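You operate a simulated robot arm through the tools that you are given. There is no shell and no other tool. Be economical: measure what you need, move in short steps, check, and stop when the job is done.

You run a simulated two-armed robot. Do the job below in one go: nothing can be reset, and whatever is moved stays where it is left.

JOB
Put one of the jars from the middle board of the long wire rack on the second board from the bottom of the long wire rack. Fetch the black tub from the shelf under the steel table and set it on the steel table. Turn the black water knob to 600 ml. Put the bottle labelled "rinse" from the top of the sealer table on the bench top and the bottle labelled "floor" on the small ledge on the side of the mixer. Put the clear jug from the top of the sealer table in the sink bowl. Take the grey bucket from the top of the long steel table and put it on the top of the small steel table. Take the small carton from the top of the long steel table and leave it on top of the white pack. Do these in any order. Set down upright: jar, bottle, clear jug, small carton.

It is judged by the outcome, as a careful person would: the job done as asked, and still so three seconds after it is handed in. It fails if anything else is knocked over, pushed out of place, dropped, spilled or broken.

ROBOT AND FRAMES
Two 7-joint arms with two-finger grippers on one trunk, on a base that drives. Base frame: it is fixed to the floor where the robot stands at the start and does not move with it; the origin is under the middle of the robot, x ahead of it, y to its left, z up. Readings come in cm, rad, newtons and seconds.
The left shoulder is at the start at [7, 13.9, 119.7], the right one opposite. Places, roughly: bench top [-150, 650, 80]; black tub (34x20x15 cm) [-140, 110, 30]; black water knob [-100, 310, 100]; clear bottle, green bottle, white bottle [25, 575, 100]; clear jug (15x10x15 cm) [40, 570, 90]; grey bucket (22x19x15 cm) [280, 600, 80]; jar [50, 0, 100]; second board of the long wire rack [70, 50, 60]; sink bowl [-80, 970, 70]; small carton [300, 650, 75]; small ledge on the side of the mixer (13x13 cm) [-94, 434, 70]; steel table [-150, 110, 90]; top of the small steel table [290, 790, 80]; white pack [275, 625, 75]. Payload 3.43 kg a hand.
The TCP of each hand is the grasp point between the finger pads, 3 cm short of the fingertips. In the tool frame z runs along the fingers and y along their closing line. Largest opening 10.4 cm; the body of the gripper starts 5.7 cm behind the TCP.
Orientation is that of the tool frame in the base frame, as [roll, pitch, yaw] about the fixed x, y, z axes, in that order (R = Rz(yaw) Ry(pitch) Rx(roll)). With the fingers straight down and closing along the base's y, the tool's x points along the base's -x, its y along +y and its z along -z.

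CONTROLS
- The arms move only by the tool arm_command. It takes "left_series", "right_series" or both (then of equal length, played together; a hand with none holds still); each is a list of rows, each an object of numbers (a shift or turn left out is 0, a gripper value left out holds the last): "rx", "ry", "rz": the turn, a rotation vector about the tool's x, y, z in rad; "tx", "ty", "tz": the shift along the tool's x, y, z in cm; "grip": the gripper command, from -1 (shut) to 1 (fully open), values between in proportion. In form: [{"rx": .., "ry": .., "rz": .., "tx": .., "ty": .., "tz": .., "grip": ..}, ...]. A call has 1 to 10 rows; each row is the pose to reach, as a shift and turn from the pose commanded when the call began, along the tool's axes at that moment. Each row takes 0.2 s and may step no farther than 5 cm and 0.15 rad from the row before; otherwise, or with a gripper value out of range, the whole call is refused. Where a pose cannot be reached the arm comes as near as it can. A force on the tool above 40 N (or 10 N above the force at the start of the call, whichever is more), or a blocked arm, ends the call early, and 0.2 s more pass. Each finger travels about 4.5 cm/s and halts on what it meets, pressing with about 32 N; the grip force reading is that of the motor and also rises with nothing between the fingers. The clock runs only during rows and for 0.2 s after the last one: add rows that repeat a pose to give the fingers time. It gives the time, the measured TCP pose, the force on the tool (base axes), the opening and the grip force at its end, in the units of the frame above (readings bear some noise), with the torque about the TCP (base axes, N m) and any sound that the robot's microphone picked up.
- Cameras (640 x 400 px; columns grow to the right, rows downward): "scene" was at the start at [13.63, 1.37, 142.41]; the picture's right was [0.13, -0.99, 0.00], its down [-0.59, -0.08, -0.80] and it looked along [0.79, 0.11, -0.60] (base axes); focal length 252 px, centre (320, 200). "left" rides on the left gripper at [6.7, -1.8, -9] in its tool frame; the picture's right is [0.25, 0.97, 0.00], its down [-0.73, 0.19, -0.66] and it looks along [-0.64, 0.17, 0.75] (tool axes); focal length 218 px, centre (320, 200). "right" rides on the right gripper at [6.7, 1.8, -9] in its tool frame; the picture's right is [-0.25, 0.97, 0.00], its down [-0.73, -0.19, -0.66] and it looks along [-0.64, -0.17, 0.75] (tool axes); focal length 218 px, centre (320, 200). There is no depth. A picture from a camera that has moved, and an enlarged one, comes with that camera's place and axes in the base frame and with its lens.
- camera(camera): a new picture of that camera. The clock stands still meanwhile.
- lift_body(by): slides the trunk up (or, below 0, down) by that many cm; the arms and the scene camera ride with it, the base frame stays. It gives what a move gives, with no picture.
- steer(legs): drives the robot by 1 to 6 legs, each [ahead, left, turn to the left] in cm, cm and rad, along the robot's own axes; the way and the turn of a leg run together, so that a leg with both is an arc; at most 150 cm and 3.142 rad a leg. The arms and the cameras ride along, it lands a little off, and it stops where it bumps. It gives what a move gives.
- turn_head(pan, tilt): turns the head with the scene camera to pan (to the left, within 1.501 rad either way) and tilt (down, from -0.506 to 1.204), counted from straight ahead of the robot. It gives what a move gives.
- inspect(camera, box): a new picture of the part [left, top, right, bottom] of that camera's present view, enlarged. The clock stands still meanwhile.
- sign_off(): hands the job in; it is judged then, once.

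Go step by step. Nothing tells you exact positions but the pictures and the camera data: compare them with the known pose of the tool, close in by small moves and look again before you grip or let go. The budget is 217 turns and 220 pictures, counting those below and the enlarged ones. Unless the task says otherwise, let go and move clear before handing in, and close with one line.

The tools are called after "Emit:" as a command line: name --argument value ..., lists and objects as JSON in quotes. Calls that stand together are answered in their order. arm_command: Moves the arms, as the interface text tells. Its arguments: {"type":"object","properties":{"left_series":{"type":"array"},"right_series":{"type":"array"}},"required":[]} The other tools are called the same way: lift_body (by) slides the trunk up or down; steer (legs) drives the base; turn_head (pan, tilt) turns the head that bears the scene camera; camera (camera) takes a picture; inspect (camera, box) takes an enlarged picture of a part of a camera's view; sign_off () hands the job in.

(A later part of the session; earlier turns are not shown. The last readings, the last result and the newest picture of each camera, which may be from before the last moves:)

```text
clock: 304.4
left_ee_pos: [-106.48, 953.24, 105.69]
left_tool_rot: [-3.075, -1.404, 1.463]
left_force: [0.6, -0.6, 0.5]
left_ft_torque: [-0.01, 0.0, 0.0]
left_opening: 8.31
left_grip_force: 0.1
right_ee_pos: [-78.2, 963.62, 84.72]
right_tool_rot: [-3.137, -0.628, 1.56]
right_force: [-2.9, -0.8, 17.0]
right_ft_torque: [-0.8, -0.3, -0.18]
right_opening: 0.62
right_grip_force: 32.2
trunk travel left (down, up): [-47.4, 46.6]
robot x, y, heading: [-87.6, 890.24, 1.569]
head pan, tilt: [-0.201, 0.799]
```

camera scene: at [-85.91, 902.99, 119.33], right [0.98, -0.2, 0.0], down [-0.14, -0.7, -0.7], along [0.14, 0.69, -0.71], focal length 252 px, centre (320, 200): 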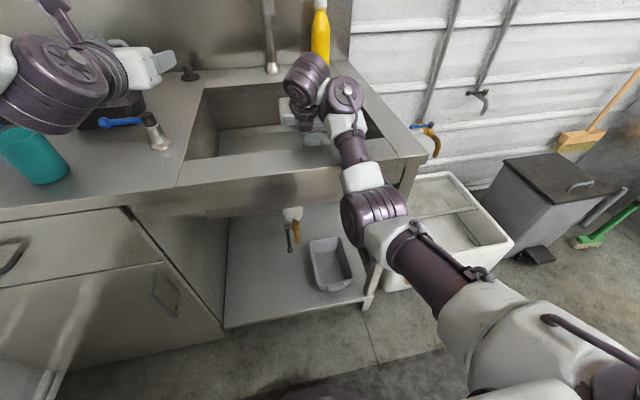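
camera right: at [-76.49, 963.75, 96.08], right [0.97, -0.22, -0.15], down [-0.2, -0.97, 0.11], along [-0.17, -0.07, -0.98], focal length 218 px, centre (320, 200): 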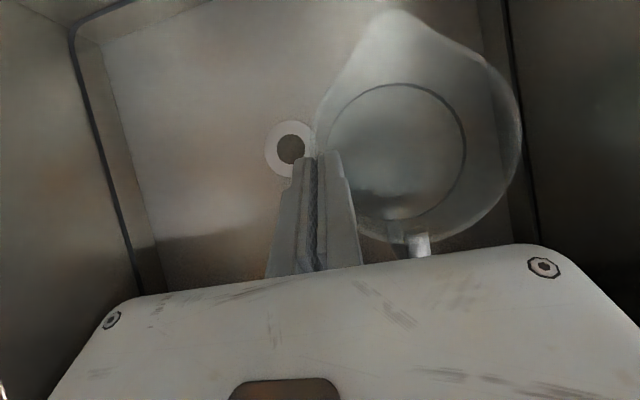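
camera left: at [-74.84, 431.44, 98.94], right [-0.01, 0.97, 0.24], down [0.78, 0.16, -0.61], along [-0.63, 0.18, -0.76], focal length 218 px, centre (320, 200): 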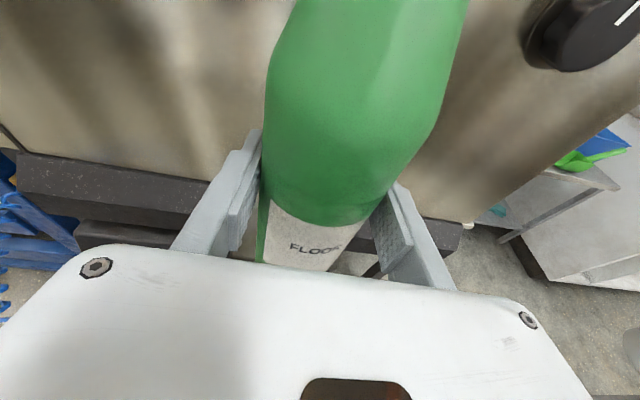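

Contact confirmed. I ease off, open, and rise straight up.

Emit:
arm_command --right_series '[{"tx": 0.18, "tz": -0.24}, {"tx": 0.18, "tz": -0.24, "grip": -0.6}, {"tx": 0.18, "tz": -0.24, "grip": -0.25}, {"tx": 0.18, "tz": -0.24, "grip": -0.25}]'

Emit:
camera --camera "right"

Emit:
lift_body --by 25

Emit:
camera --camera "right"

Emit:
camera --camera "scene"

```text
clock: 305.4
left_ee_pos: [-106.44, 953.32, 105.68]
left_tool_rot: [-3.076, -1.4, 1.462]
left_force: [-0.8, -0.9, 0.2]
left_ft_torque: [0.01, 0.02, 0.0]
left_opening: 8.32
left_grip_force: 0.1
right_ee_pos: [-78.16, 963.58, 84.72]
right_tool_rot: [-3.141, -0.624, 1.564]
right_force: [0.7, -0.1, 0.0]
right_ft_torque: [0.01, 0.02, -0.02]
right_opening: 3.93
right_grip_force: 0.0
trunk travel left (down, up): [-47.4, 46.6]
robot x, y, heading: [-87.3, 890.4, 1.573]
head pan, tilt: [-0.201, 0.799]
```

```text
87 pictures are left
camera right: at [-76.55, 963.81, 95.9], right [0.97, -0.21, -0.15], down [-0.2, -0.97, 0.11], along [-0.17, -0.07, -0.98], focal length 218 px, centre (320, 200)
```

right: 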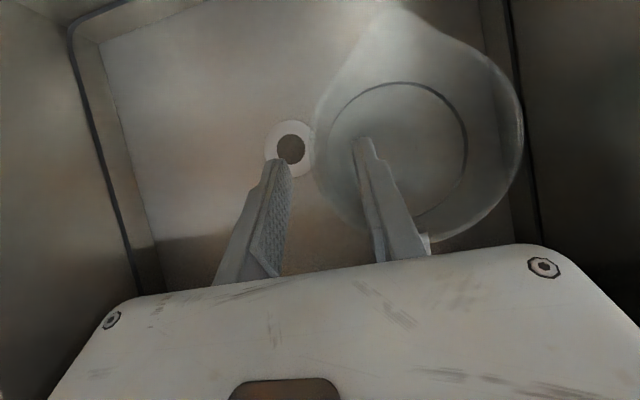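

```text
clock: 308.0
left_ee_pos: [-106.3, 953.67, 130.55]
left_tool_rot: [-3.069, -1.4, 1.456]
left_force: [-0.5, 0.5, -0.2]
left_ft_torque: [0.0, 0.0, 0.03]
left_opening: 8.33
left_grip_force: 0.1
right_ee_pos: [-78.13, 963.81, 109.56]
right_tool_rot: [3.141, -0.623, 1.563]
right_force: [0.3, 0.3, -0.1]
right_ft_torque: [0.02, -0.02, -0.02]
right_opening: 3.9
right_grip_force: 0.1
trunk travel left (down, up): [-72.4, 21.6]
robot x, y, heading: [-87.56, 890.32, 1.566]
head pan, tilt: [-0.201, 0.799]
```

```text
86 pictures are left
camera right: at [-76.44, 964.04, 120.74], right [0.97, -0.22, -0.15], down [-0.2, -0.97, 0.11], along [-0.17, -0.08, -0.98], focal length 218 px, centre (320, 200)
```

right: 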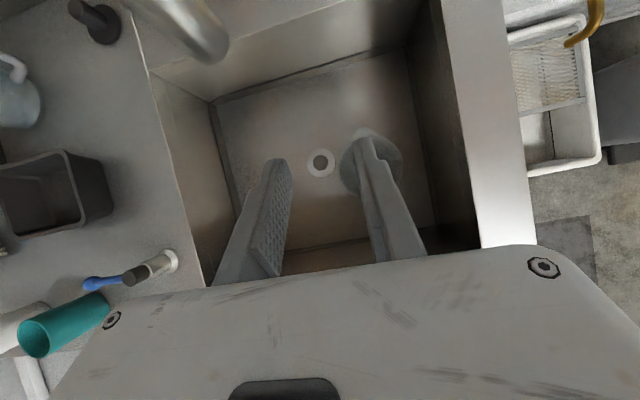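

```text
85 pictures are left
camera scene: at [-85.82, 903.37, 144.28], right [0.98, -0.2, 0.0], down [-0.15, -0.7, -0.7], along [0.14, 0.68, -0.72], focal length 252 px, centre (320, 200)
```

scene: 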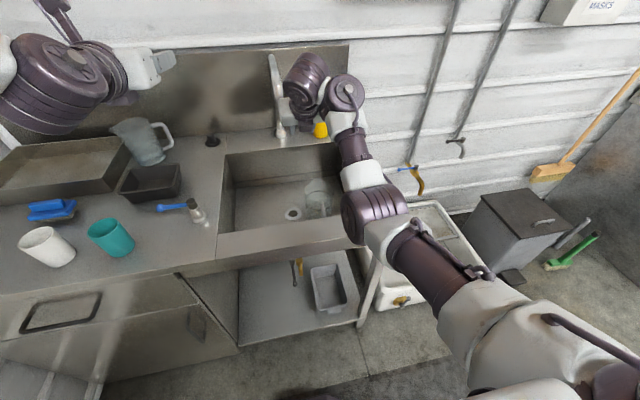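

The jug stands upright in the bowl. Next the long steel table at x≈280: I back out, turn right and survey the way.

Emit:
steer --legs '[[-45, 0, 0], [0, 0, -1.57]]'

Emit:
turn_head --pan 0 --tilt 0.35

Emit:
camera --camera "scene"

Emit:
turn_head --pan -0.9 --tilt 0.35

Emit:
camera --camera "scene"

```text
clock: 314.5
left_ee_pos: [-24.25, 864.23, 130.46]
left_tool_rot: [-3.07, -1.401, -0.117]
left_force: [0.0, 0.2, -0.3]
left_ft_torque: [0.01, 0.0, 0.07]
left_opening: 8.31
left_grip_force: 0.1
right_ee_pos: [-14.07, 836.02, 109.57]
right_tool_rot: [-3.141, -0.62, -0.012]
right_force: [0.0, -0.2, -0.4]
right_ft_torque: [0.0, 0.0, 0.0]
right_opening: 3.9
right_grip_force: 0.0
trunk travel left (down, up): [-72.4, 21.6]
robot x, y, heading: [-87.65, 845.35, -0.008]
head pan, tilt: [-0.201, 0.799]
```

```text
clock: 315.4
left_ee_pos: [-24.06, 864.23, 130.48]
left_tool_rot: [-3.067, -1.4, -0.114]
left_force: [-0.1, -0.2, -0.5]
left_ft_torque: [-0.03, -0.03, -0.01]
left_opening: 8.33
left_grip_force: 0.0
right_ee_pos: [-14.01, 835.95, 109.58]
right_tool_rot: [-3.139, -0.622, -0.013]
right_force: [0.4, -0.5, 0.4]
right_ft_torque: [-0.01, -0.02, 0.0]
right_opening: 3.91
right_grip_force: 0.1
trunk travel left (down, up): [-72.4, 21.6]
robot x, y, heading: [-87.57, 845.46, -0.004]
head pan, tilt: [0.0, 0.351]
```

```text
84 pictures are left
camera scene: at [-73.29, 845.57, 148.24], right [-0.01, -1.0, 0.0], down [-0.34, 0.0, -0.94], along [0.94, -0.01, -0.34], focal length 252 px, centre (320, 200)
```

scene: 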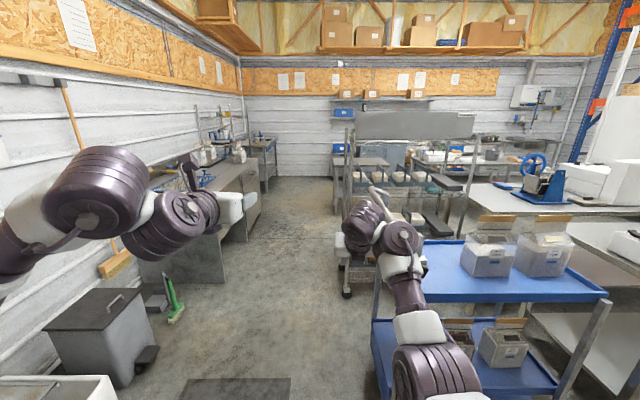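

```text
clock: 316.6
left_ee_pos: [-24.2, 864.38, 130.39]
left_tool_rot: [-3.067, -1.401, -0.114]
left_force: [0.4, 0.0, 0.2]
left_ft_torque: [-0.03, -0.03, -0.03]
left_opening: 8.31
left_grip_force: 0.0
right_ee_pos: [-14.05, 836.04, 109.68]
right_tool_rot: [-3.141, -0.621, -0.012]
right_force: [-0.4, -0.5, -0.5]
right_ft_torque: [-0.03, 0.01, 0.0]
right_opening: 3.93
right_grip_force: 0.0
trunk travel left (down, up): [-72.4, 21.6]
robot x, y, heading: [-87.6, 845.3, -0.008]
head pan, tilt: [-0.901, 0.351]
```

```text
83 pictures are left
camera scene: at [-76.84, 838.3, 148.25], right [-0.79, -0.62, 0.0], down [-0.21, 0.27, -0.94], along [0.58, -0.74, -0.34], focal length 252 px, centre (320, 200)
```

scene: 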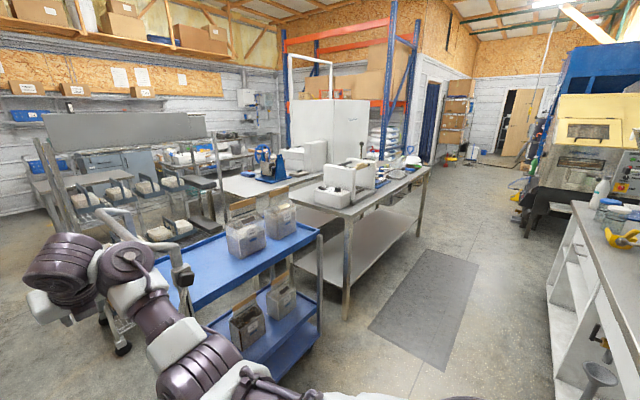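

There is a free corridor along y≈875 toward +x. I follow it and look again.

Emit:
steer --legs '[[0, 30, 0], [150, 0, 0], [70, 0, 0]]'

Emit:
turn_head --pan -0.7 --tilt 0.4

Emit:
camera --camera "scene"

```text
clock: 329.2
left_ee_pos: [196.19, 897.56, 130.5]
left_tool_rot: [-3.068, -1.4, -0.096]
left_force: [0.6, 0.3, -0.3]
left_ft_torque: [0.0, 0.02, 0.0]
left_opening: 8.33
left_grip_force: 0.1
right_ee_pos: [207.06, 869.58, 109.63]
right_tool_rot: [-3.141, -0.621, 0.011]
right_force: [0.2, 1.1, -0.3]
right_ft_torque: [0.0, -0.02, 0.0]
right_opening: 3.91
right_grip_force: 0.0
trunk travel left (down, up): [-72.4, 21.6]
robot x, y, heading: [133.14, 877.62, 0.019]
head pan, tilt: [-0.901, 0.351]
```

```text
clock: 329.9
left_ee_pos: [196.36, 897.74, 130.47]
left_tool_rot: [-3.068, -1.398, -0.095]
left_force: [-0.4, 0.4, -0.3]
left_ft_torque: [-0.03, 0.03, 0.0]
left_opening: 8.31
left_grip_force: 0.0
right_ee_pos: [207.08, 869.58, 109.6]
right_tool_rot: [3.141, -0.622, 0.01]
right_force: [-0.1, 0.1, 0.2]
right_ft_torque: [0.01, -0.03, 0.03]
right_opening: 3.9
right_grip_force: 0.1
trunk travel left (down, up): [-72.4, 21.6]
robot x, y, heading: [133.15, 877.04, 0.016]
head pan, tilt: [-0.7, 0.4]
```

```text
82 pictures are left
camera scene: at [145.49, 871.91, 147.79], right [-0.63, -0.78, 0.0], down [-0.3, 0.25, -0.92], along [0.71, -0.58, -0.39], focal length 252 px, centre (320, 200)
```

scene: 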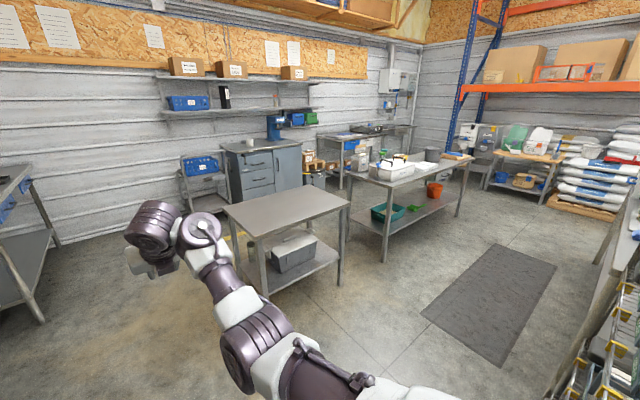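

I see the empty small steel table and, beyond it, the long steel table with the bucket. Zooming there.

Emit:
inspect --camera "scene" --box '[330, 120, 490, 220]'

```text
4.00 times, centred on (410, 170) of scene
camera zoom: at [145.49, 871.91, 147.79], right [-0.63, -0.78, 0.0], down [-0.3, 0.25, -0.92], along [0.71, -0.58, -0.39], focal length 1008 px, centre (-40, 320)
```

zoom: 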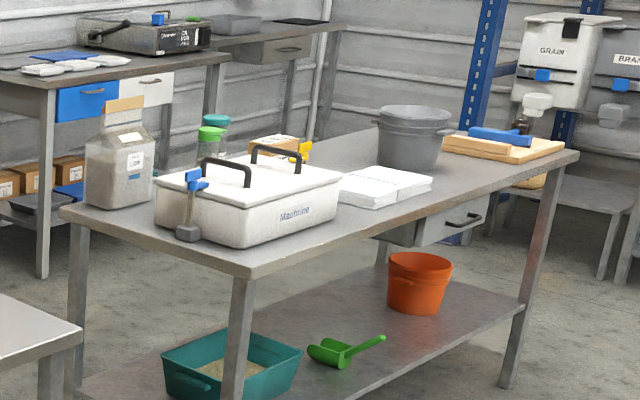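

Layout: small table x≥250, y 762–832; long table x 258–313, y up to 702. I take the lane at x≈200 facing −y and look closer.

Emit:
steer --legs '[[66, 0, 0], [0, 0, -1.57], [110, 0, 0]]'

Emit:
turn_head --pan 0.75 --tilt 0.45

Emit:
camera --camera "scene"

```text
clock: 342.6
left_ee_pos: [218.75, 705.13, 130.49]
left_tool_rot: [-3.07, -1.4, -1.684]
left_force: [0.2, 0.4, -0.6]
left_ft_torque: [0.02, 0.02, 0.02]
left_opening: 8.32
left_grip_force: 0.1
right_ee_pos: [190.49, 694.86, 109.64]
right_tool_rot: [-3.141, -0.623, -1.578]
right_force: [-0.6, 0.5, -0.2]
right_ft_torque: [0.02, 0.0, -0.01]
right_opening: 3.93
right_grip_force: 0.1
trunk travel left (down, up): [-72.4, 21.6]
robot x, y, heading: [199.5, 768.97, -1.579]
head pan, tilt: [-0.7, 0.4]
```

```text
clock: 344.2
left_ee_pos: [218.66, 705.02, 130.45]
left_tool_rot: [-3.068, -1.401, -1.683]
left_force: [-0.5, 0.8, 0.5]
left_ft_torque: [0.05, 0.01, 0.0]
left_opening: 8.3
left_grip_force: 0.0
right_ee_pos: [190.57, 694.76, 109.65]
right_tool_rot: [3.14, -0.621, -1.58]
right_force: [0.3, -0.3, -0.2]
right_ft_torque: [-0.02, 0.01, -0.02]
right_opening: 3.91
right_grip_force: 0.0
trunk travel left (down, up): [-72.4, 21.6]
robot x, y, heading: [199.23, 768.43, -1.571]
head pan, tilt: [0.75, 0.45]
```

```text
80 pictures are left
camera scene: at [205.79, 756.89, 147.33], right [-0.73, -0.68, 0.0], down [-0.3, 0.32, -0.9], along [0.61, -0.66, -0.44], focal length 252 px, centre (320, 200)
```

scene: 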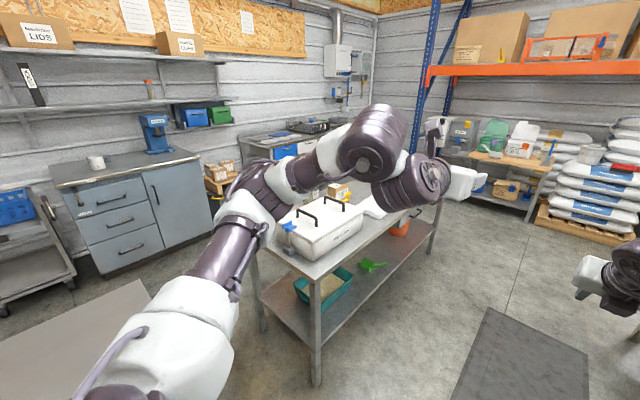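

Emit:
steer --legs '[[128, -10, 0], [0, 0, 1.57]]'

Emit:
turn_head --pan 0 --tilt 0.5

Emit:
camera --camera "scene"

Emit:
camera --camera "right"

```text
clock: 354.4
left_ee_pos: [253.74, 661.55, 130.55]
left_tool_rot: [-3.066, -1.4, -0.091]
left_force: [-0.5, 0.3, 0.1]
left_ft_torque: [0.01, 0.0, 0.02]
left_opening: 8.33
left_grip_force: 0.0
right_ee_pos: [264.55, 633.52, 109.47]
right_tool_rot: [3.141, -0.622, 0.015]
right_force: [0.2, -0.4, -0.6]
right_ft_torque: [0.01, 0.01, 0.01]
right_opening: 3.89
right_grip_force: 0.1
trunk travel left (down, up): [-72.4, 21.6]
robot x, y, heading: [190.48, 641.08, 0.023]
head pan, tilt: [0.75, 0.45]
```

```text
clock: 355.5
left_ee_pos: [253.67, 661.42, 130.6]
left_tool_rot: [-3.068, -1.401, -0.091]
left_force: [0.2, 0.2, -0.1]
left_ft_torque: [-0.01, -0.02, 0.04]
left_opening: 8.32
left_grip_force: 0.0
right_ee_pos: [264.57, 633.37, 109.45]
right_tool_rot: [3.141, -0.622, 0.013]
right_force: [1.2, 0.4, 0.7]
right_ft_torque: [-0.01, 0.0, -0.03]
right_opening: 3.91
right_grip_force: 0.0
trunk travel left (down, up): [-72.4, 21.6]
robot x, y, heading: [190.82, 641.05, 0.022]
head pan, tilt: [0.0, 0.499]
```

```text
79 pictures are left
camera scene: at [204.9, 641.5, 146.88], right [0.02, -1.0, 0.0], down [-0.48, -0.01, -0.88], along [0.88, 0.02, -0.48], focal length 252 px, centre (320, 200)
```

scene: 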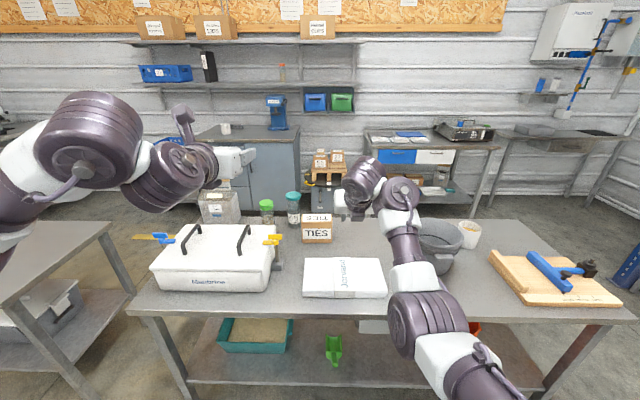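

```text
78 pictures are left
camera right: at [264.78, 631.66, 120.76], right [-0.19, -0.97, -0.15], down [-0.98, 0.18, 0.11], along [-0.08, 0.17, -0.98], focal length 218 px, centre (320, 200)
```

right: 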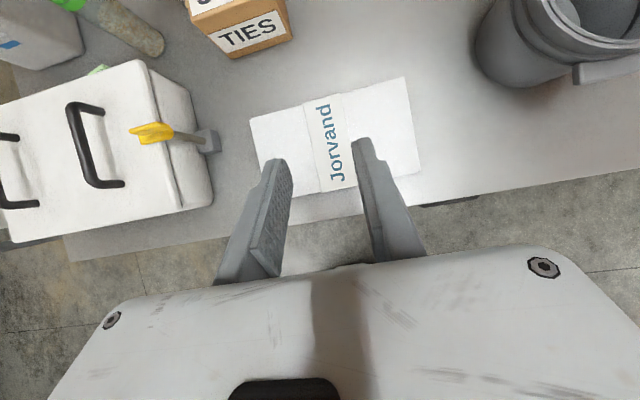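

The carton "TIES" sits right behind the white pack. I zoom to measure it.

Emit:
inspect --camera "scene" --box '[280, 190, 400, 310]'

Emit:
steer --legs '[[10, 2, 0]]'

Emit:
camera --camera "right"

```text
3.33 times, centred on (340, 250) of scene
camera zoom: at [204.9, 641.5, 146.88], right [0.02, -1.0, 0.0], down [-0.48, -0.01, -0.88], along [0.88, 0.02, -0.48], focal length 840 px, centre (253, 33)
```

zoom: 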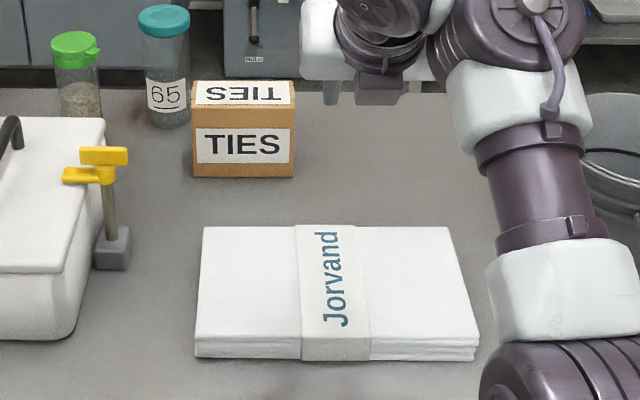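

```text
clock: 356.7
left_ee_pos: [263.58, 663.55, 130.69]
left_tool_rot: [-3.068, -1.401, -0.093]
left_force: [-0.5, 0.3, 0.2]
left_ft_torque: [-0.01, 0.0, -0.03]
left_opening: 8.32
left_grip_force: 0.1
right_ee_pos: [274.33, 635.54, 109.63]
right_tool_rot: [-3.139, -0.62, 0.014]
right_force: [0.3, 0.0, -0.4]
right_ft_torque: [-0.02, 0.0, -0.06]
right_opening: 3.89
right_grip_force: 0.0
trunk travel left (down, up): [-72.4, 21.6]
robot x, y, heading: [200.31, 643.26, 0.019]
head pan, tilt: [0.0, 0.499]
```

```text
76 pictures are left
camera right: at [274.52, 633.82, 120.84], right [-0.19, -0.97, -0.15], down [-0.98, 0.18, 0.11], along [-0.08, 0.17, -0.98], focal length 218 px, centre (320, 200)
```

right: 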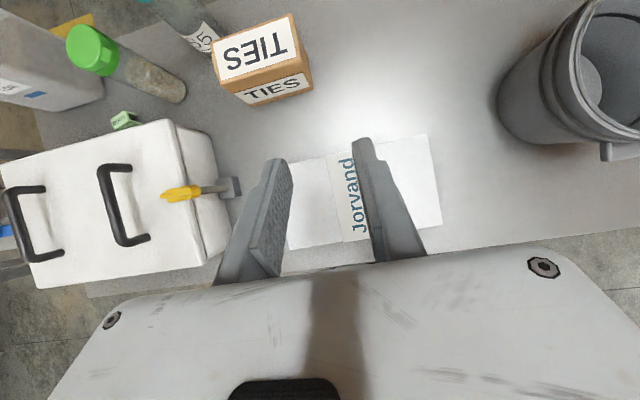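

I zoom with the wrist camera for exact carton size.

Emit:
inspect --camera "right" --box '[195, 0, 335, 115]'

```text
3.48 times, centred on (265, 58) of right
camera zoom: at [274.52, 633.82, 120.84], right [-0.19, -0.97, -0.15], down [-0.98, 0.18, 0.11], along [-0.08, 0.17, -0.98], focal length 759 px, centre (511, 696)
```

zoom: 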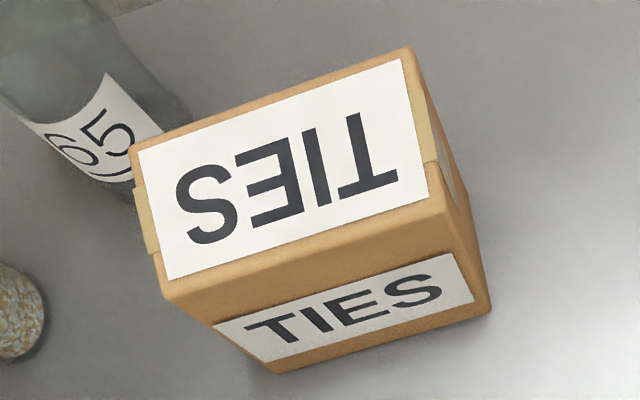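

Carton ≈ 13.5 wide × 8 deep × 9 high at [296, 645]. I'll do the bucket first, with both hands on its rim like the tub. I back off a little, slide to y≈600 and pitch the left hand down.

Emit:
steer --legs '[[-12, 0, 0], [0, -43, 0]]'

Emit:
arm_command --left_series '[{"ry": -0.13, "ty": 1}, {"ry": -0.26, "ty": 2}, {"ry": -0.39, "ty": 4}, {"ry": -0.52, "ty": 6}, {"ry": -0.65, "ty": 7}, {"ry": -0.78, "ty": 8}]' --right_series '[{"ty": 0.5, "grip": 0}, {"ty": 1, "grip": 0}, {"ty": 1, "grip": 0}, {"ty": 1}, {"ty": 1}, {"ty": 1}]'

Emit:
camera --camera "scene"

Emit:
camera --camera "right"

Emit:
camera --camera "left"

```text
clock: 360.2
left_ee_pos: [252.35, 620.47, 130.57]
left_tool_rot: [-3.074, -1.4, -0.089]
left_force: [0.6, 0.5, -0.8]
left_ft_torque: [-0.03, -0.04, -0.01]
left_opening: 8.3
left_grip_force: 0.1
right_ee_pos: [263.11, 592.4, 109.51]
right_tool_rot: [3.141, -0.62, 0.011]
right_force: [-0.4, -0.9, -0.7]
right_ft_torque: [0.0, 0.02, 0.01]
right_opening: 3.91
right_grip_force: 0.0
trunk travel left (down, up): [-72.4, 21.6]
robot x, y, heading: [189.54, 599.92, 0.022]
head pan, tilt: [0.0, 0.499]
```

```text
clock: 361.6
left_ee_pos: [252.14, 612.14, 130.38]
left_tool_rot: [-3.127, -0.618, -0.033]
left_force: [-1.0, 0.2, -1.0]
left_ft_torque: [0.02, 0.0, 0.03]
left_opening: 8.32
left_grip_force: 0.1
right_ee_pos: [263.08, 591.11, 109.63]
right_tool_rot: [-3.139, -0.623, 0.011]
right_force: [0.2, -0.3, -0.3]
right_ft_torque: [0.04, -0.02, -0.01]
right_opening: 5.2
right_grip_force: 0.0
trunk travel left (down, up): [-72.4, 21.6]
robot x, y, heading: [189.26, 600.06, 0.019]
head pan, tilt: [0.0, 0.499]
```

```text
74 pictures are left
camera scene: at [203.51, 600.35, 146.87], right [0.02, -1.0, 0.0], down [-0.48, -0.01, -0.88], along [0.88, 0.02, -0.48], focal length 252 px, centre (320, 200)
```

scene: 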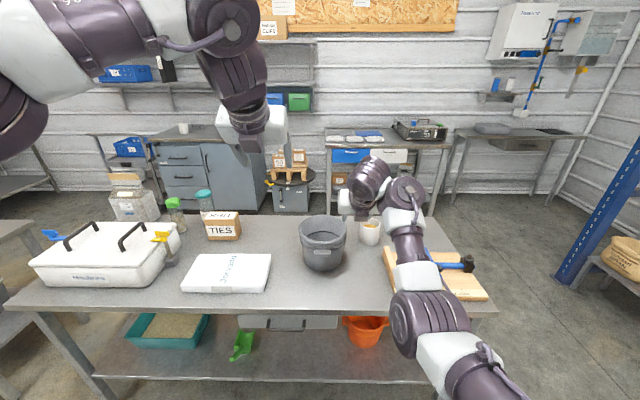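

```text
73 pictures are left
camera right: at [263.36, 589.41, 120.76], right [-0.19, -0.97, -0.15], down [-0.98, 0.18, 0.11], along [-0.08, 0.17, -0.98], focal length 218 px, centre (320, 200)
```

right: 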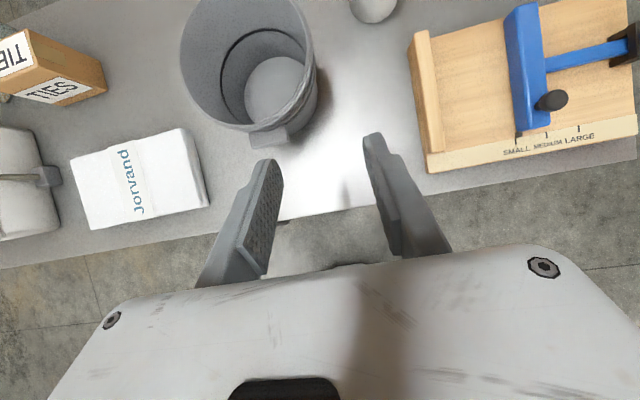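

```text
72 pictures are left
camera left: at [252.57, 613.77, 141.71], right [0.18, -0.97, 0.13], down [-0.98, -0.17, 0.11], along [-0.08, -0.15, -0.98], focal length 218 px, centre (320, 200)
```

left: 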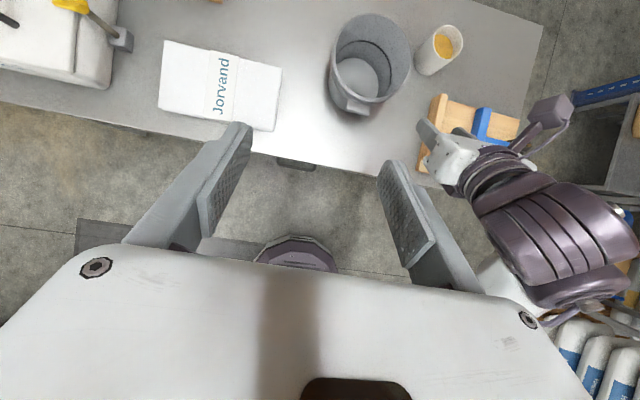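

Bucket rim: centre ≈[283, 601], z≈91, Ø≈18.6. I drive to 46 cm from the table and bring both hands over its left and right walls.

Emit:
steer --legs '[[22.5, 0, 0]]'

Emit:
arm_command --left_series '[{"tx": -2, "tz": 4, "ty": 0.4, "grip": 0}, {"tx": -3.8, "tz": 8, "ty": 0.8, "grip": 0}, {"tx": -5.6, "tz": 12, "ty": 1.2}, {"tx": -7.4, "tz": 16, "ty": 1.6}, {"tx": -9, "tz": 20, "ty": 2}, {"tx": -10.5, "tz": 24, "ty": 2.2}, {"tx": -11.7, "tz": 28.2, "ty": 2.4}]' --right_series '[{"tx": -1.3, "tz": 0.8}, {"tx": -2.6, "tz": 1.6}, {"tx": -3.9, "tz": 2.4}, {"tx": -5.2, "tz": 3.2}, {"tx": -6.5, "tz": 4}, {"tx": -7.8, "tz": 4.8}, {"tx": -8.8, "tz": 5.5}]'

Emit:
camera --camera "right"

Emit:
camera --camera "left"

```text
clock: 363.3
left_ee_pos: [274.74, 612.81, 130.54]
left_tool_rot: [-3.127, -0.622, -0.03]
left_force: [0.2, -0.4, 0.1]
left_ft_torque: [-0.02, 0.01, -0.01]
left_opening: 8.32
left_grip_force: 0.1
right_ee_pos: [285.8, 591.85, 109.68]
right_tool_rot: [3.141, -0.625, 0.012]
right_force: [0.1, -0.1, -0.1]
right_ft_torque: [0.01, -0.06, 0.01]
right_opening: 5.22
right_grip_force: 0.1
trunk travel left (down, up): [-72.4, 21.6]
robot x, y, heading: [211.75, 600.53, 0.018]
head pan, tilt: [0.0, 0.499]
```

```text
clock: 364.9
left_ee_pos: [281.69, 610.75, 100.57]
left_tool_rot: [-3.129, -0.618, -0.026]
left_force: [-0.5, -0.8, 0.4]
left_ft_torque: [0.0, -0.01, 0.0]
left_opening: 5.2
left_grip_force: 0.1
right_ee_pos: [282.01, 591.8, 99.86]
right_tool_rot: [-3.14, -0.618, 0.013]
right_force: [0.4, -0.4, -0.5]
right_ft_torque: [0.03, 0.02, 0.05]
right_opening: 5.2
right_grip_force: 0.0
trunk travel left (down, up): [-72.4, 21.6]
robot x, y, heading: [212.12, 600.61, 0.019]
head pan, tilt: [0.0, 0.499]
```

```text
71 pictures are left
camera right: at [282.19, 589.97, 111.08], right [-0.19, -0.97, -0.15], down [-0.98, 0.18, 0.11], along [-0.08, 0.17, -0.98], focal length 218 px, centre (320, 200)
```

right: 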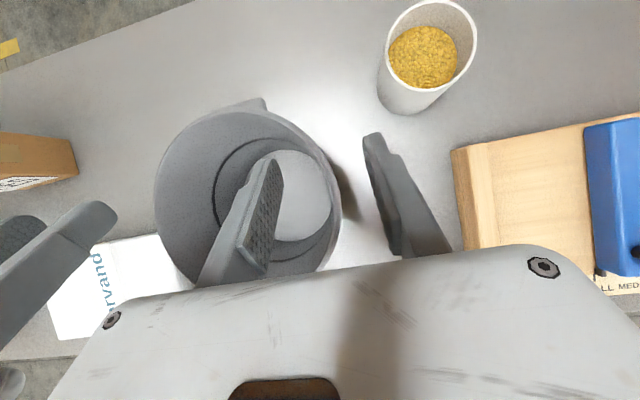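

```text
70 pictures are left
camera left: at [282.14, 612.28, 111.86], right [0.19, -0.97, 0.14], down [-0.98, -0.17, 0.11], along [-0.08, -0.15, -0.98], focal length 218 px, centre (320, 200)
```

left: 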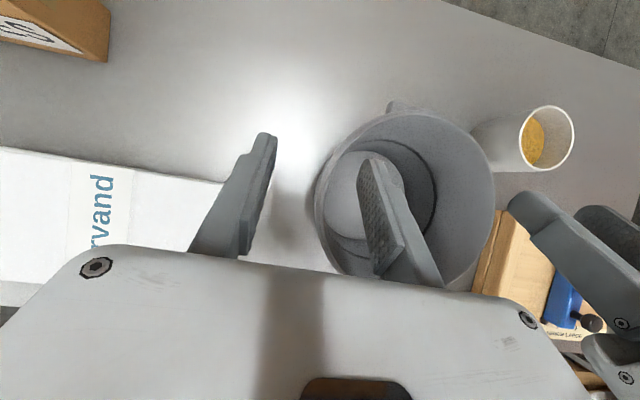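

Walls at y≈609.8 and 591.3. I correct and go down over the rim.

Emit:
arm_command --left_series '[{"tx": -1.6, "tz": 2.3, "ty": 0.8}, {"tx": -3.2, "tz": 4.6, "ty": 0.8}, {"tx": -4.9, "tz": 6.9, "ty": 0.8}, {"tx": -6.6, "tz": 9.3, "ty": 0.8}]' --right_series '[{"tx": -1.6, "tz": 2.2, "ty": 0.5}, {"tx": -3.1, "tz": 4.4, "ty": 0.5}, {"tx": -4.7, "tz": 6.6, "ty": 0.5}, {"tx": -6.3, "tz": 8.8, "ty": 0.5}]'

Emit:
camera --camera "right"

Emit:
camera --camera "left"

```text
clock: 365.9
left_ee_pos: [281.46, 609.93, 89.6]
left_tool_rot: [-3.127, -0.626, -0.03]
left_force: [1.2, 0.4, 6.2]
left_ft_torque: [-0.13, 0.37, 0.01]
left_opening: 5.18
left_grip_force: 0.0
right_ee_pos: [281.8, 591.2, 89.64]
right_tool_rot: [-3.137, -0.627, 0.008]
right_force: [2.1, -1.7, 10.2]
right_ft_torque: [0.22, 0.62, 0.04]
right_opening: 5.18
right_grip_force: 0.2
trunk travel left (down, up): [-72.4, 21.6]
robot x, y, heading: [212.3, 600.45, 0.022]
head pan, tilt: [0.0, 0.499]
```

```text
69 pictures are left
camera right: at [281.97, 589.4, 100.78], right [-0.19, -0.97, -0.15], down [-0.98, 0.18, 0.1], along [-0.07, 0.17, -0.98], focal length 218 px, centre (320, 200)
```

right: 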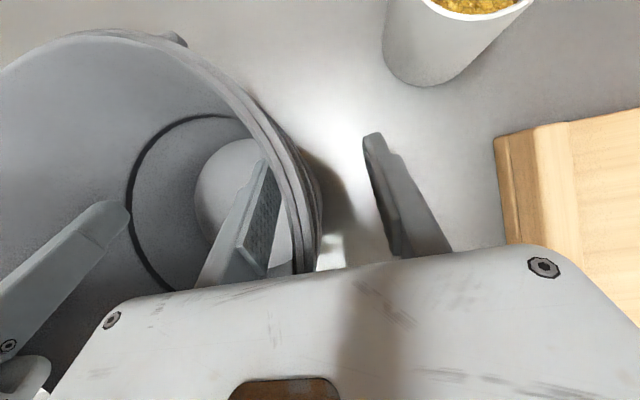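

```text
68 pictures are left
camera left: at [281.85, 611.59, 100.85], right [0.19, -0.97, 0.14], down [-0.98, -0.17, 0.1], along [-0.08, -0.15, -0.99], focal length 218 px, centre (320, 200)
```

left: 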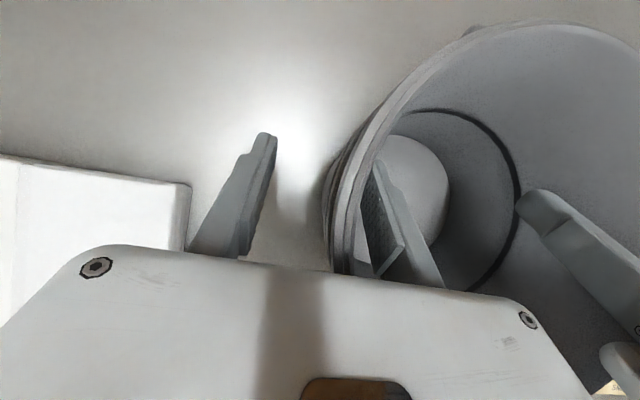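

The gripper palms touch the rim lightly; I rise 0.8 cm and close both.

Emit:
arm_command --left_series '[{"tx": 0.5, "tz": -0.65}, {"tx": 0.5, "tz": -0.65, "grip": -1}, {"tx": 0.5, "tz": -0.65, "grip": -1}, {"tx": 0.5, "tz": -0.65, "grip": -1}, {"tx": 0.5, "tz": -0.65, "grip": -1}, {"tx": 0.5, "tz": -0.65, "grip": -1}, {"tx": 0.5, "tz": -0.65, "grip": -1}]' --right_series '[{"tx": 0.5, "tz": -0.65}, {"tx": 0.5, "tz": -0.65, "grip": -1}, {"tx": 0.5, "tz": -0.65, "grip": -1}, {"tx": 0.5, "tz": -0.65, "grip": -1}, {"tx": 0.5, "tz": -0.65, "grip": -1}, {"tx": 0.5, "tz": -0.65, "grip": -1}, {"tx": 0.5, "tz": -0.65, "grip": -1}]'

Emit:
lift_body --by 2

Emit:
camera --camera "scene"

```text
clock: 366.9
left_ee_pos: [281.61, 608.77, 90.16]
left_tool_rot: [3.134, -0.621, -0.035]
left_force: [2.5, -8.7, -0.6]
left_ft_torque: [-1.06, -0.22, -0.79]
left_opening: 1.41
left_grip_force: 31.1
right_ee_pos: [281.7, 592.41, 90.23]
right_tool_rot: [-3.122, -0.625, 0.024]
right_force: [-3.2, 7.9, 0.8]
right_ft_torque: [1.32, 0.21, 1.22]
right_opening: 1.43
right_grip_force: 31.9
trunk travel left (down, up): [-72.4, 21.6]
robot x, y, heading: [212.19, 600.42, 0.015]
head pan, tilt: [0.0, 0.499]
stopped in row 5 (left hand): the force on the tool passed its limit at 43 N (the readings are from after the stop); the commanded pose is now the measured one
```

```text
clock: 367.6
left_ee_pos: [281.59, 608.75, 92.28]
left_tool_rot: [3.134, -0.62, -0.035]
left_force: [1.8, -21.5, -1.6]
left_ft_torque: [-1.06, -0.15, -1.01]
left_opening: 1.39
left_grip_force: 31.7
right_ee_pos: [281.8, 592.58, 92.21]
right_tool_rot: [-3.122, -0.623, 0.024]
right_force: [-2.6, 21.9, 0.5]
right_ft_torque: [1.24, 0.1, 1.28]
right_opening: 1.44
right_grip_force: 31.4
trunk travel left (down, up): [-74.4, 19.6]
robot x, y, heading: [212.19, 600.59, 0.018]
head pan, tilt: [0.0, 0.499]
```

```text
67 pictures are left
camera scene: at [226.21, 600.98, 148.88], right [0.02, -1.0, 0.0], down [-0.48, -0.01, -0.88], along [0.88, 0.02, -0.48], focal length 252 px, centre (320, 200)
```

scene: 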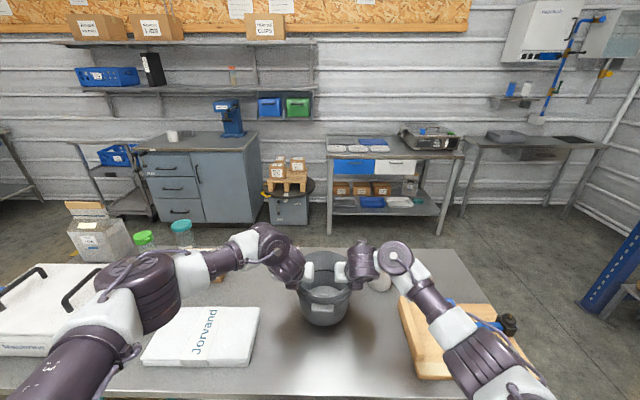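

Bucket is lifted. I raise it, back off, turn to +y, drive to y≈795 and turn to face the small table.

Emit:
lift_body --by 13

Emit:
steer --legs '[[-25, 0, 0], [0, 0, 1.55]]'

Emit:
camera --camera "scene"

```text
clock: 369.1
left_ee_pos: [281.52, 608.8, 105.3]
left_tool_rot: [3.134, -0.622, -0.035]
left_force: [2.4, -24.4, -2.9]
left_ft_torque: [-1.03, -0.02, -1.03]
left_opening: 1.39
left_grip_force: 31.8
right_ee_pos: [281.83, 592.36, 105.18]
right_tool_rot: [-3.118, -0.624, 0.023]
right_force: [-3.0, 23.6, 0.0]
right_ft_torque: [1.28, 0.02, 1.31]
right_opening: 1.42
right_grip_force: 32.2
trunk travel left (down, up): [-87.4, 6.6]
robot x, y, heading: [212.07, 600.12, 0.024]
head pan, tilt: [0.0, 0.499]
```

```text
clock: 374.7
left_ee_pos: [181.1, 669.65, 105.19]
left_tool_rot: [3.137, -0.622, 1.508]
left_force: [24.8, 0.6, -2.5]
left_ft_torque: [-0.07, -0.68, -0.63]
left_opening: 1.33
left_grip_force: 32.0
right_ee_pos: [197.44, 669.57, 105.05]
right_tool_rot: [-3.119, -0.624, 1.565]
right_force: [-24.2, -0.8, 0.8]
right_ft_torque: [0.08, 0.88, 0.8]
right_opening: 1.39
right_grip_force: 31.8
trunk travel left (down, up): [-87.4, 6.6]
robot x, y, heading: [187.16, 600.14, 1.56]
head pan, tilt: [0.0, 0.499]
```

```text
66 pictures are left
camera scene: at [187.5, 614.38, 161.87], right [1.0, -0.01, 0.0], down [-0.01, -0.48, -0.88], along [0.01, 0.88, -0.48], focal length 252 px, centre (320, 200)
```

scene: 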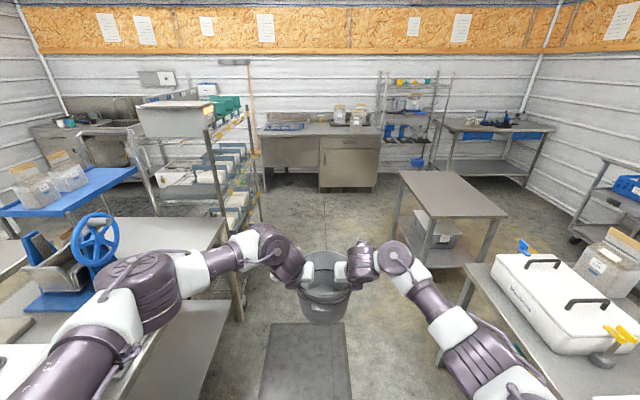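

Lane ahead is clear; I shift slightly right while driving so the elbow clears the drawer cart, then turn to the small table.

Emit:
steer --legs '[[10, -16, 0], [92, 0, 0], [92, 0, 0]]'

Emit:
steer --legs '[[0, 0, -1.56]]'

Emit:
camera --camera "scene"

```text
clock: 385.1
left_ee_pos: [197.94, 863.59, 105.33]
left_tool_rot: [3.135, -0.622, 1.512]
left_force: [2.3, -0.7, -2.2]
left_ft_torque: [-0.09, -0.73, -0.32]
left_opening: 1.33
left_grip_force: 32.4
right_ee_pos: [214.26, 863.31, 105.22]
right_tool_rot: [-3.119, -0.627, 1.571]
right_force: [-2.5, 0.4, 0.3]
right_ft_torque: [0.03, 0.93, 0.39]
right_opening: 1.37
right_grip_force: 32.2
trunk travel left (down, up): [-87.4, 6.6]
robot x, y, heading: [204.83, 793.82, 1.57]
head pan, tilt: [0.0, 0.499]
```

```text
clock: 389.3
left_ee_pos: [274.15, 801.93, 105.29]
left_tool_rot: [3.134, -0.622, -0.04]
left_force: [0.2, -1.6, -1.4]
left_ft_torque: [0.0, 0.09, 0.75]
left_opening: 1.3
left_grip_force: 31.9
right_ee_pos: [274.39, 785.65, 105.07]
right_tool_rot: [-3.119, -0.623, 0.016]
right_force: [-0.1, 0.9, 0.2]
right_ft_torque: [0.17, -0.09, -0.72]
right_opening: 1.36
right_grip_force: 31.9
trunk travel left (down, up): [-87.4, 6.6]
robot x, y, heading: [204.57, 793.85, 0.009]
head pan, tilt: [0.0, 0.499]
```

```text
65 pictures are left
camera scene: at [218.79, 794.39, 161.87], right [0.01, -1.0, 0.0], down [-0.48, -0.01, -0.88], along [0.88, 0.01, -0.48], focal length 252 px, centre (320, 200)
```

scene: 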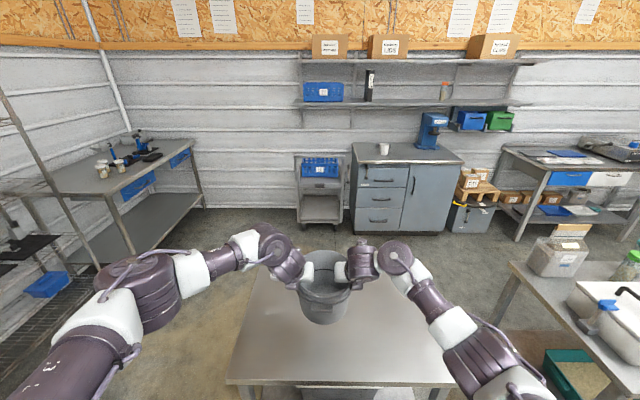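

The bucket hangs over the small table. I lower it until contact.

Emit:
lift_body --by -10

Emit:
inspect --camera "scene" --box '[220, 200, 460, 350]'

Emit:
lift_body --by -1.5

Emit:
lift_body --by -1

Emit:
lift_body --by -1

```text
clock: 390.6
left_ee_pos: [274.23, 801.99, 95.21]
left_tool_rot: [3.134, -0.621, -0.039]
left_force: [-0.3, -0.8, -1.7]
left_ft_torque: [-0.01, 0.16, 0.68]
left_opening: 1.33
left_grip_force: 32.0
right_ee_pos: [274.25, 785.52, 95.16]
right_tool_rot: [-3.119, -0.625, 0.019]
right_force: [0.1, 0.4, 0.8]
right_ft_torque: [0.19, -0.15, -0.72]
right_opening: 1.4
right_grip_force: 31.8
trunk travel left (down, up): [-77.4, 16.6]
robot x, y, heading: [204.93, 794.03, 0.014]
head pan, tilt: [0.0, 0.499]
```

```text
2.67 times, centred on (340, 275) of scene
camera zoom: at [218.75, 794.35, 151.88], right [0.01, -1.0, 0.0], down [-0.48, -0.01, -0.88], along [0.88, 0.01, -0.48], focal length 672 px, centre (267, 0)
```

zoom: 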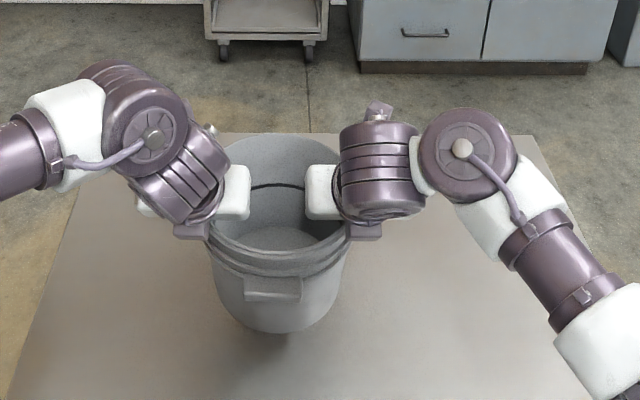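

```text
clock: 391.2
left_ee_pos: [274.15, 801.9, 93.7]
left_tool_rot: [3.136, -0.622, -0.04]
left_force: [0.2, 0.1, -1.6]
left_ft_torque: [-0.02, 0.17, 0.65]
left_opening: 1.29
left_grip_force: 32.0
right_ee_pos: [274.32, 785.52, 93.72]
right_tool_rot: [-3.119, -0.624, 0.016]
right_force: [0.7, -0.1, -0.5]
right_ft_torque: [0.28, -0.13, -0.65]
right_opening: 1.39
right_grip_force: 32.0
trunk travel left (down, up): [-75.9, 18.1]
robot x, y, heading: [204.59, 793.97, 0.017]
head pan, tilt: [0.0, 0.499]
```

```text
clock: 391.8
left_ee_pos: [274.2, 801.92, 92.54]
left_tool_rot: [3.135, -0.621, -0.04]
left_force: [-0.6, -0.5, -1.9]
left_ft_torque: [-0.08, 0.1, 0.6]
left_opening: 1.31
left_grip_force: 31.8
right_ee_pos: [274.29, 785.61, 92.66]
right_tool_rot: [-3.119, -0.622, 0.018]
right_force: [0.6, 0.7, 1.1]
right_ft_torque: [0.26, -0.13, -0.65]
right_opening: 1.37
right_grip_force: 31.8
trunk travel left (down, up): [-74.9, 19.1]
robot x, y, heading: [204.58, 793.89, 0.018]
head pan, tilt: [0.0, 0.499]
```

```text
clock: 392.4
left_ee_pos: [274.17, 801.77, 91.69]
left_tool_rot: [3.135, -0.621, -0.039]
left_force: [0.6, -0.2, -2.4]
left_ft_torque: [-0.05, 0.1, 0.65]
left_opening: 1.29
left_grip_force: 31.9
right_ee_pos: [274.24, 785.54, 91.56]
right_tool_rot: [-3.119, -0.622, 0.018]
right_force: [0.3, 0.3, 0.1]
right_ft_torque: [0.23, -0.08, -0.64]
right_opening: 1.38
right_grip_force: 31.7
trunk travel left (down, up): [-73.9, 20.1]
robot x, y, heading: [204.3, 793.8, 0.014]
head pan, tilt: [0.0, 0.499]
```

Emit:
lift_body --by -0.7

Emit:
lift_body --by -0.7

Emit:
lift_body --by -0.7

Emit:
inspect --camera "scene" --box '[220, 200, 460, 350]'

```text
clock: 393.0
left_ee_pos: [274.2, 801.99, 91.06]
left_tool_rot: [3.134, -0.62, -0.039]
left_force: [0.2, -1.1, -2.4]
left_ft_torque: [-0.12, 0.04, 0.58]
left_opening: 1.33
left_grip_force: 32.1
right_ee_pos: [274.37, 785.49, 90.95]
right_tool_rot: [-3.119, -0.623, 0.018]
right_force: [0.3, 1.1, 0.3]
right_ft_torque: [0.24, -0.06, -0.64]
right_opening: 1.36
right_grip_force: 32.1
trunk travel left (down, up): [-73.2, 20.8]
robot x, y, heading: [204.37, 794.07, 0.016]
head pan, tilt: [0.0, 0.499]
```

```text
clock: 393.5
left_ee_pos: [274.17, 801.9, 90.35]
left_tool_rot: [3.135, -0.62, -0.04]
left_force: [0.2, -0.4, -1.4]
left_ft_torque: [-0.13, 0.0, 0.55]
left_opening: 1.28
left_grip_force: 32.3
right_ee_pos: [274.36, 785.71, 90.19]
right_tool_rot: [-3.12, -0.623, 0.018]
right_force: [0.2, -0.6, -0.2]
right_ft_torque: [0.26, -0.08, -0.58]
right_opening: 1.38
right_grip_force: 31.8
trunk travel left (down, up): [-72.5, 21.5]
robot x, y, heading: [204.45, 794.28, 0.016]
head pan, tilt: [0.0, 0.499]
```

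```text
clock: 394.1
left_ee_pos: [274.1, 801.9, 89.59]
left_tool_rot: [3.133, -0.62, -0.039]
left_force: [-0.5, -0.1, -1.9]
left_ft_torque: [-0.16, 0.07, 0.54]
left_opening: 1.3
left_grip_force: 32.1
right_ee_pos: [274.37, 785.57, 89.52]
right_tool_rot: [-3.119, -0.622, 0.019]
right_force: [0.5, 0.8, 0.0]
right_ft_torque: [0.26, -0.06, -0.61]
right_opening: 1.38
right_grip_force: 31.9
trunk travel left (down, up): [-71.8, 22.2]
robot x, y, heading: [204.95, 793.91, 0.012]
head pan, tilt: [0.0, 0.499]
```

```text
2.67 times, centred on (340, 275) of scene
camera zoom: at [218.79, 794.36, 146.27], right [0.01, -1.0, 0.0], down [-0.48, -0.01, -0.88], along [0.88, 0.01, -0.48], focal length 672 px, centre (267, 0)
```

zoom: 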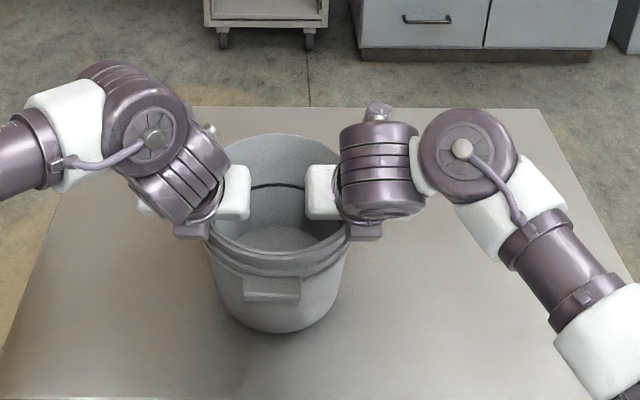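

Emit:
lift_body --by -1

Emit:
lift_body --by -1

Emit:
lift_body --by -1

Emit:
inspect --camera "scene" --box '[220, 200, 460, 350]'

```text
clock: 394.7
left_ee_pos: [274.19, 801.93, 88.56]
left_tool_rot: [3.134, -0.62, -0.04]
left_force: [-1.4, -0.9, -2.0]
left_ft_torque: [-0.1, 0.05, 0.54]
left_opening: 1.31
left_grip_force: 32.1
right_ee_pos: [274.39, 785.63, 88.46]
right_tool_rot: [-3.119, -0.622, 0.018]
right_force: [0.7, 0.1, 0.3]
right_ft_torque: [0.24, -0.06, -0.59]
right_opening: 1.38
right_grip_force: 32.0
trunk travel left (down, up): [-70.8, 23.2]
robot x, y, heading: [204.74, 793.96, 0.016]
head pan, tilt: [0.0, 0.499]
```

```text
clock: 395.2
left_ee_pos: [273.95, 801.86, 88.16]
left_tool_rot: [3.133, -0.628, -0.038]
left_force: [1.4, 1.4, 13.8]
left_ft_torque: [-0.28, 1.02, 0.28]
left_opening: 1.3
left_grip_force: 32.0
right_ee_pos: [274.1, 785.45, 87.95]
right_tool_rot: [-3.117, -0.631, 0.016]
right_force: [4.4, -1.7, 12.5]
right_ft_torque: [0.41, 0.36, -0.52]
right_opening: 1.38
right_grip_force: 31.6
trunk travel left (down, up): [-69.8, 24.2]
robot x, y, heading: [204.48, 793.98, 0.014]
head pan, tilt: [0.0, 0.499]
```

```text
clock: 395.8
left_ee_pos: [274.28, 801.83, 87.62]
left_tool_rot: [3.127, -0.639, -0.027]
left_force: [-3.3, 2.2, 13.2]
left_ft_torque: [-0.01, 1.26, 0.72]
left_opening: 1.34
left_grip_force: 32.0
right_ee_pos: [274.49, 785.57, 87.68]
right_tool_rot: [-3.109, -0.642, -0.001]
right_force: [-0.1, -2.9, 16.0]
right_ft_torque: [0.71, 1.55, -0.65]
right_opening: 1.38
right_grip_force: 31.8
trunk travel left (down, up): [-68.9, 25.1]
robot x, y, heading: [204.68, 794.25, 0.008]
head pan, tilt: [0.0, 0.499]
stopped: the force on the tool passed its limit at 52 N (the readings are from after the stop); the commanded pose is now the measured one
```

```text
2.67 times, centred on (340, 275) of scene
camera zoom: at [218.32, 794.35, 143.35], right [0.01, -1.0, 0.0], down [-0.48, -0.01, -0.88], along [0.88, 0.01, -0.48], focal length 672 px, centre (267, 0)
```

zoom: 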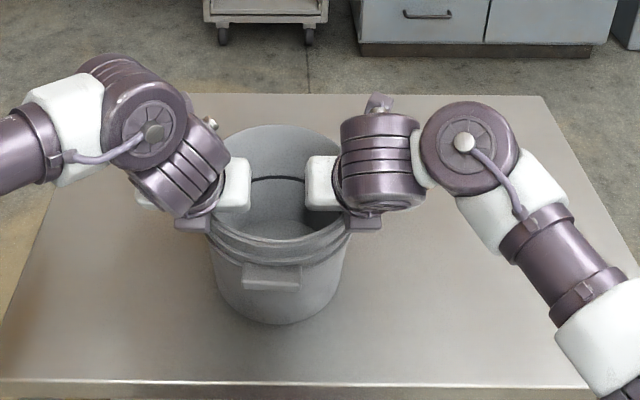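

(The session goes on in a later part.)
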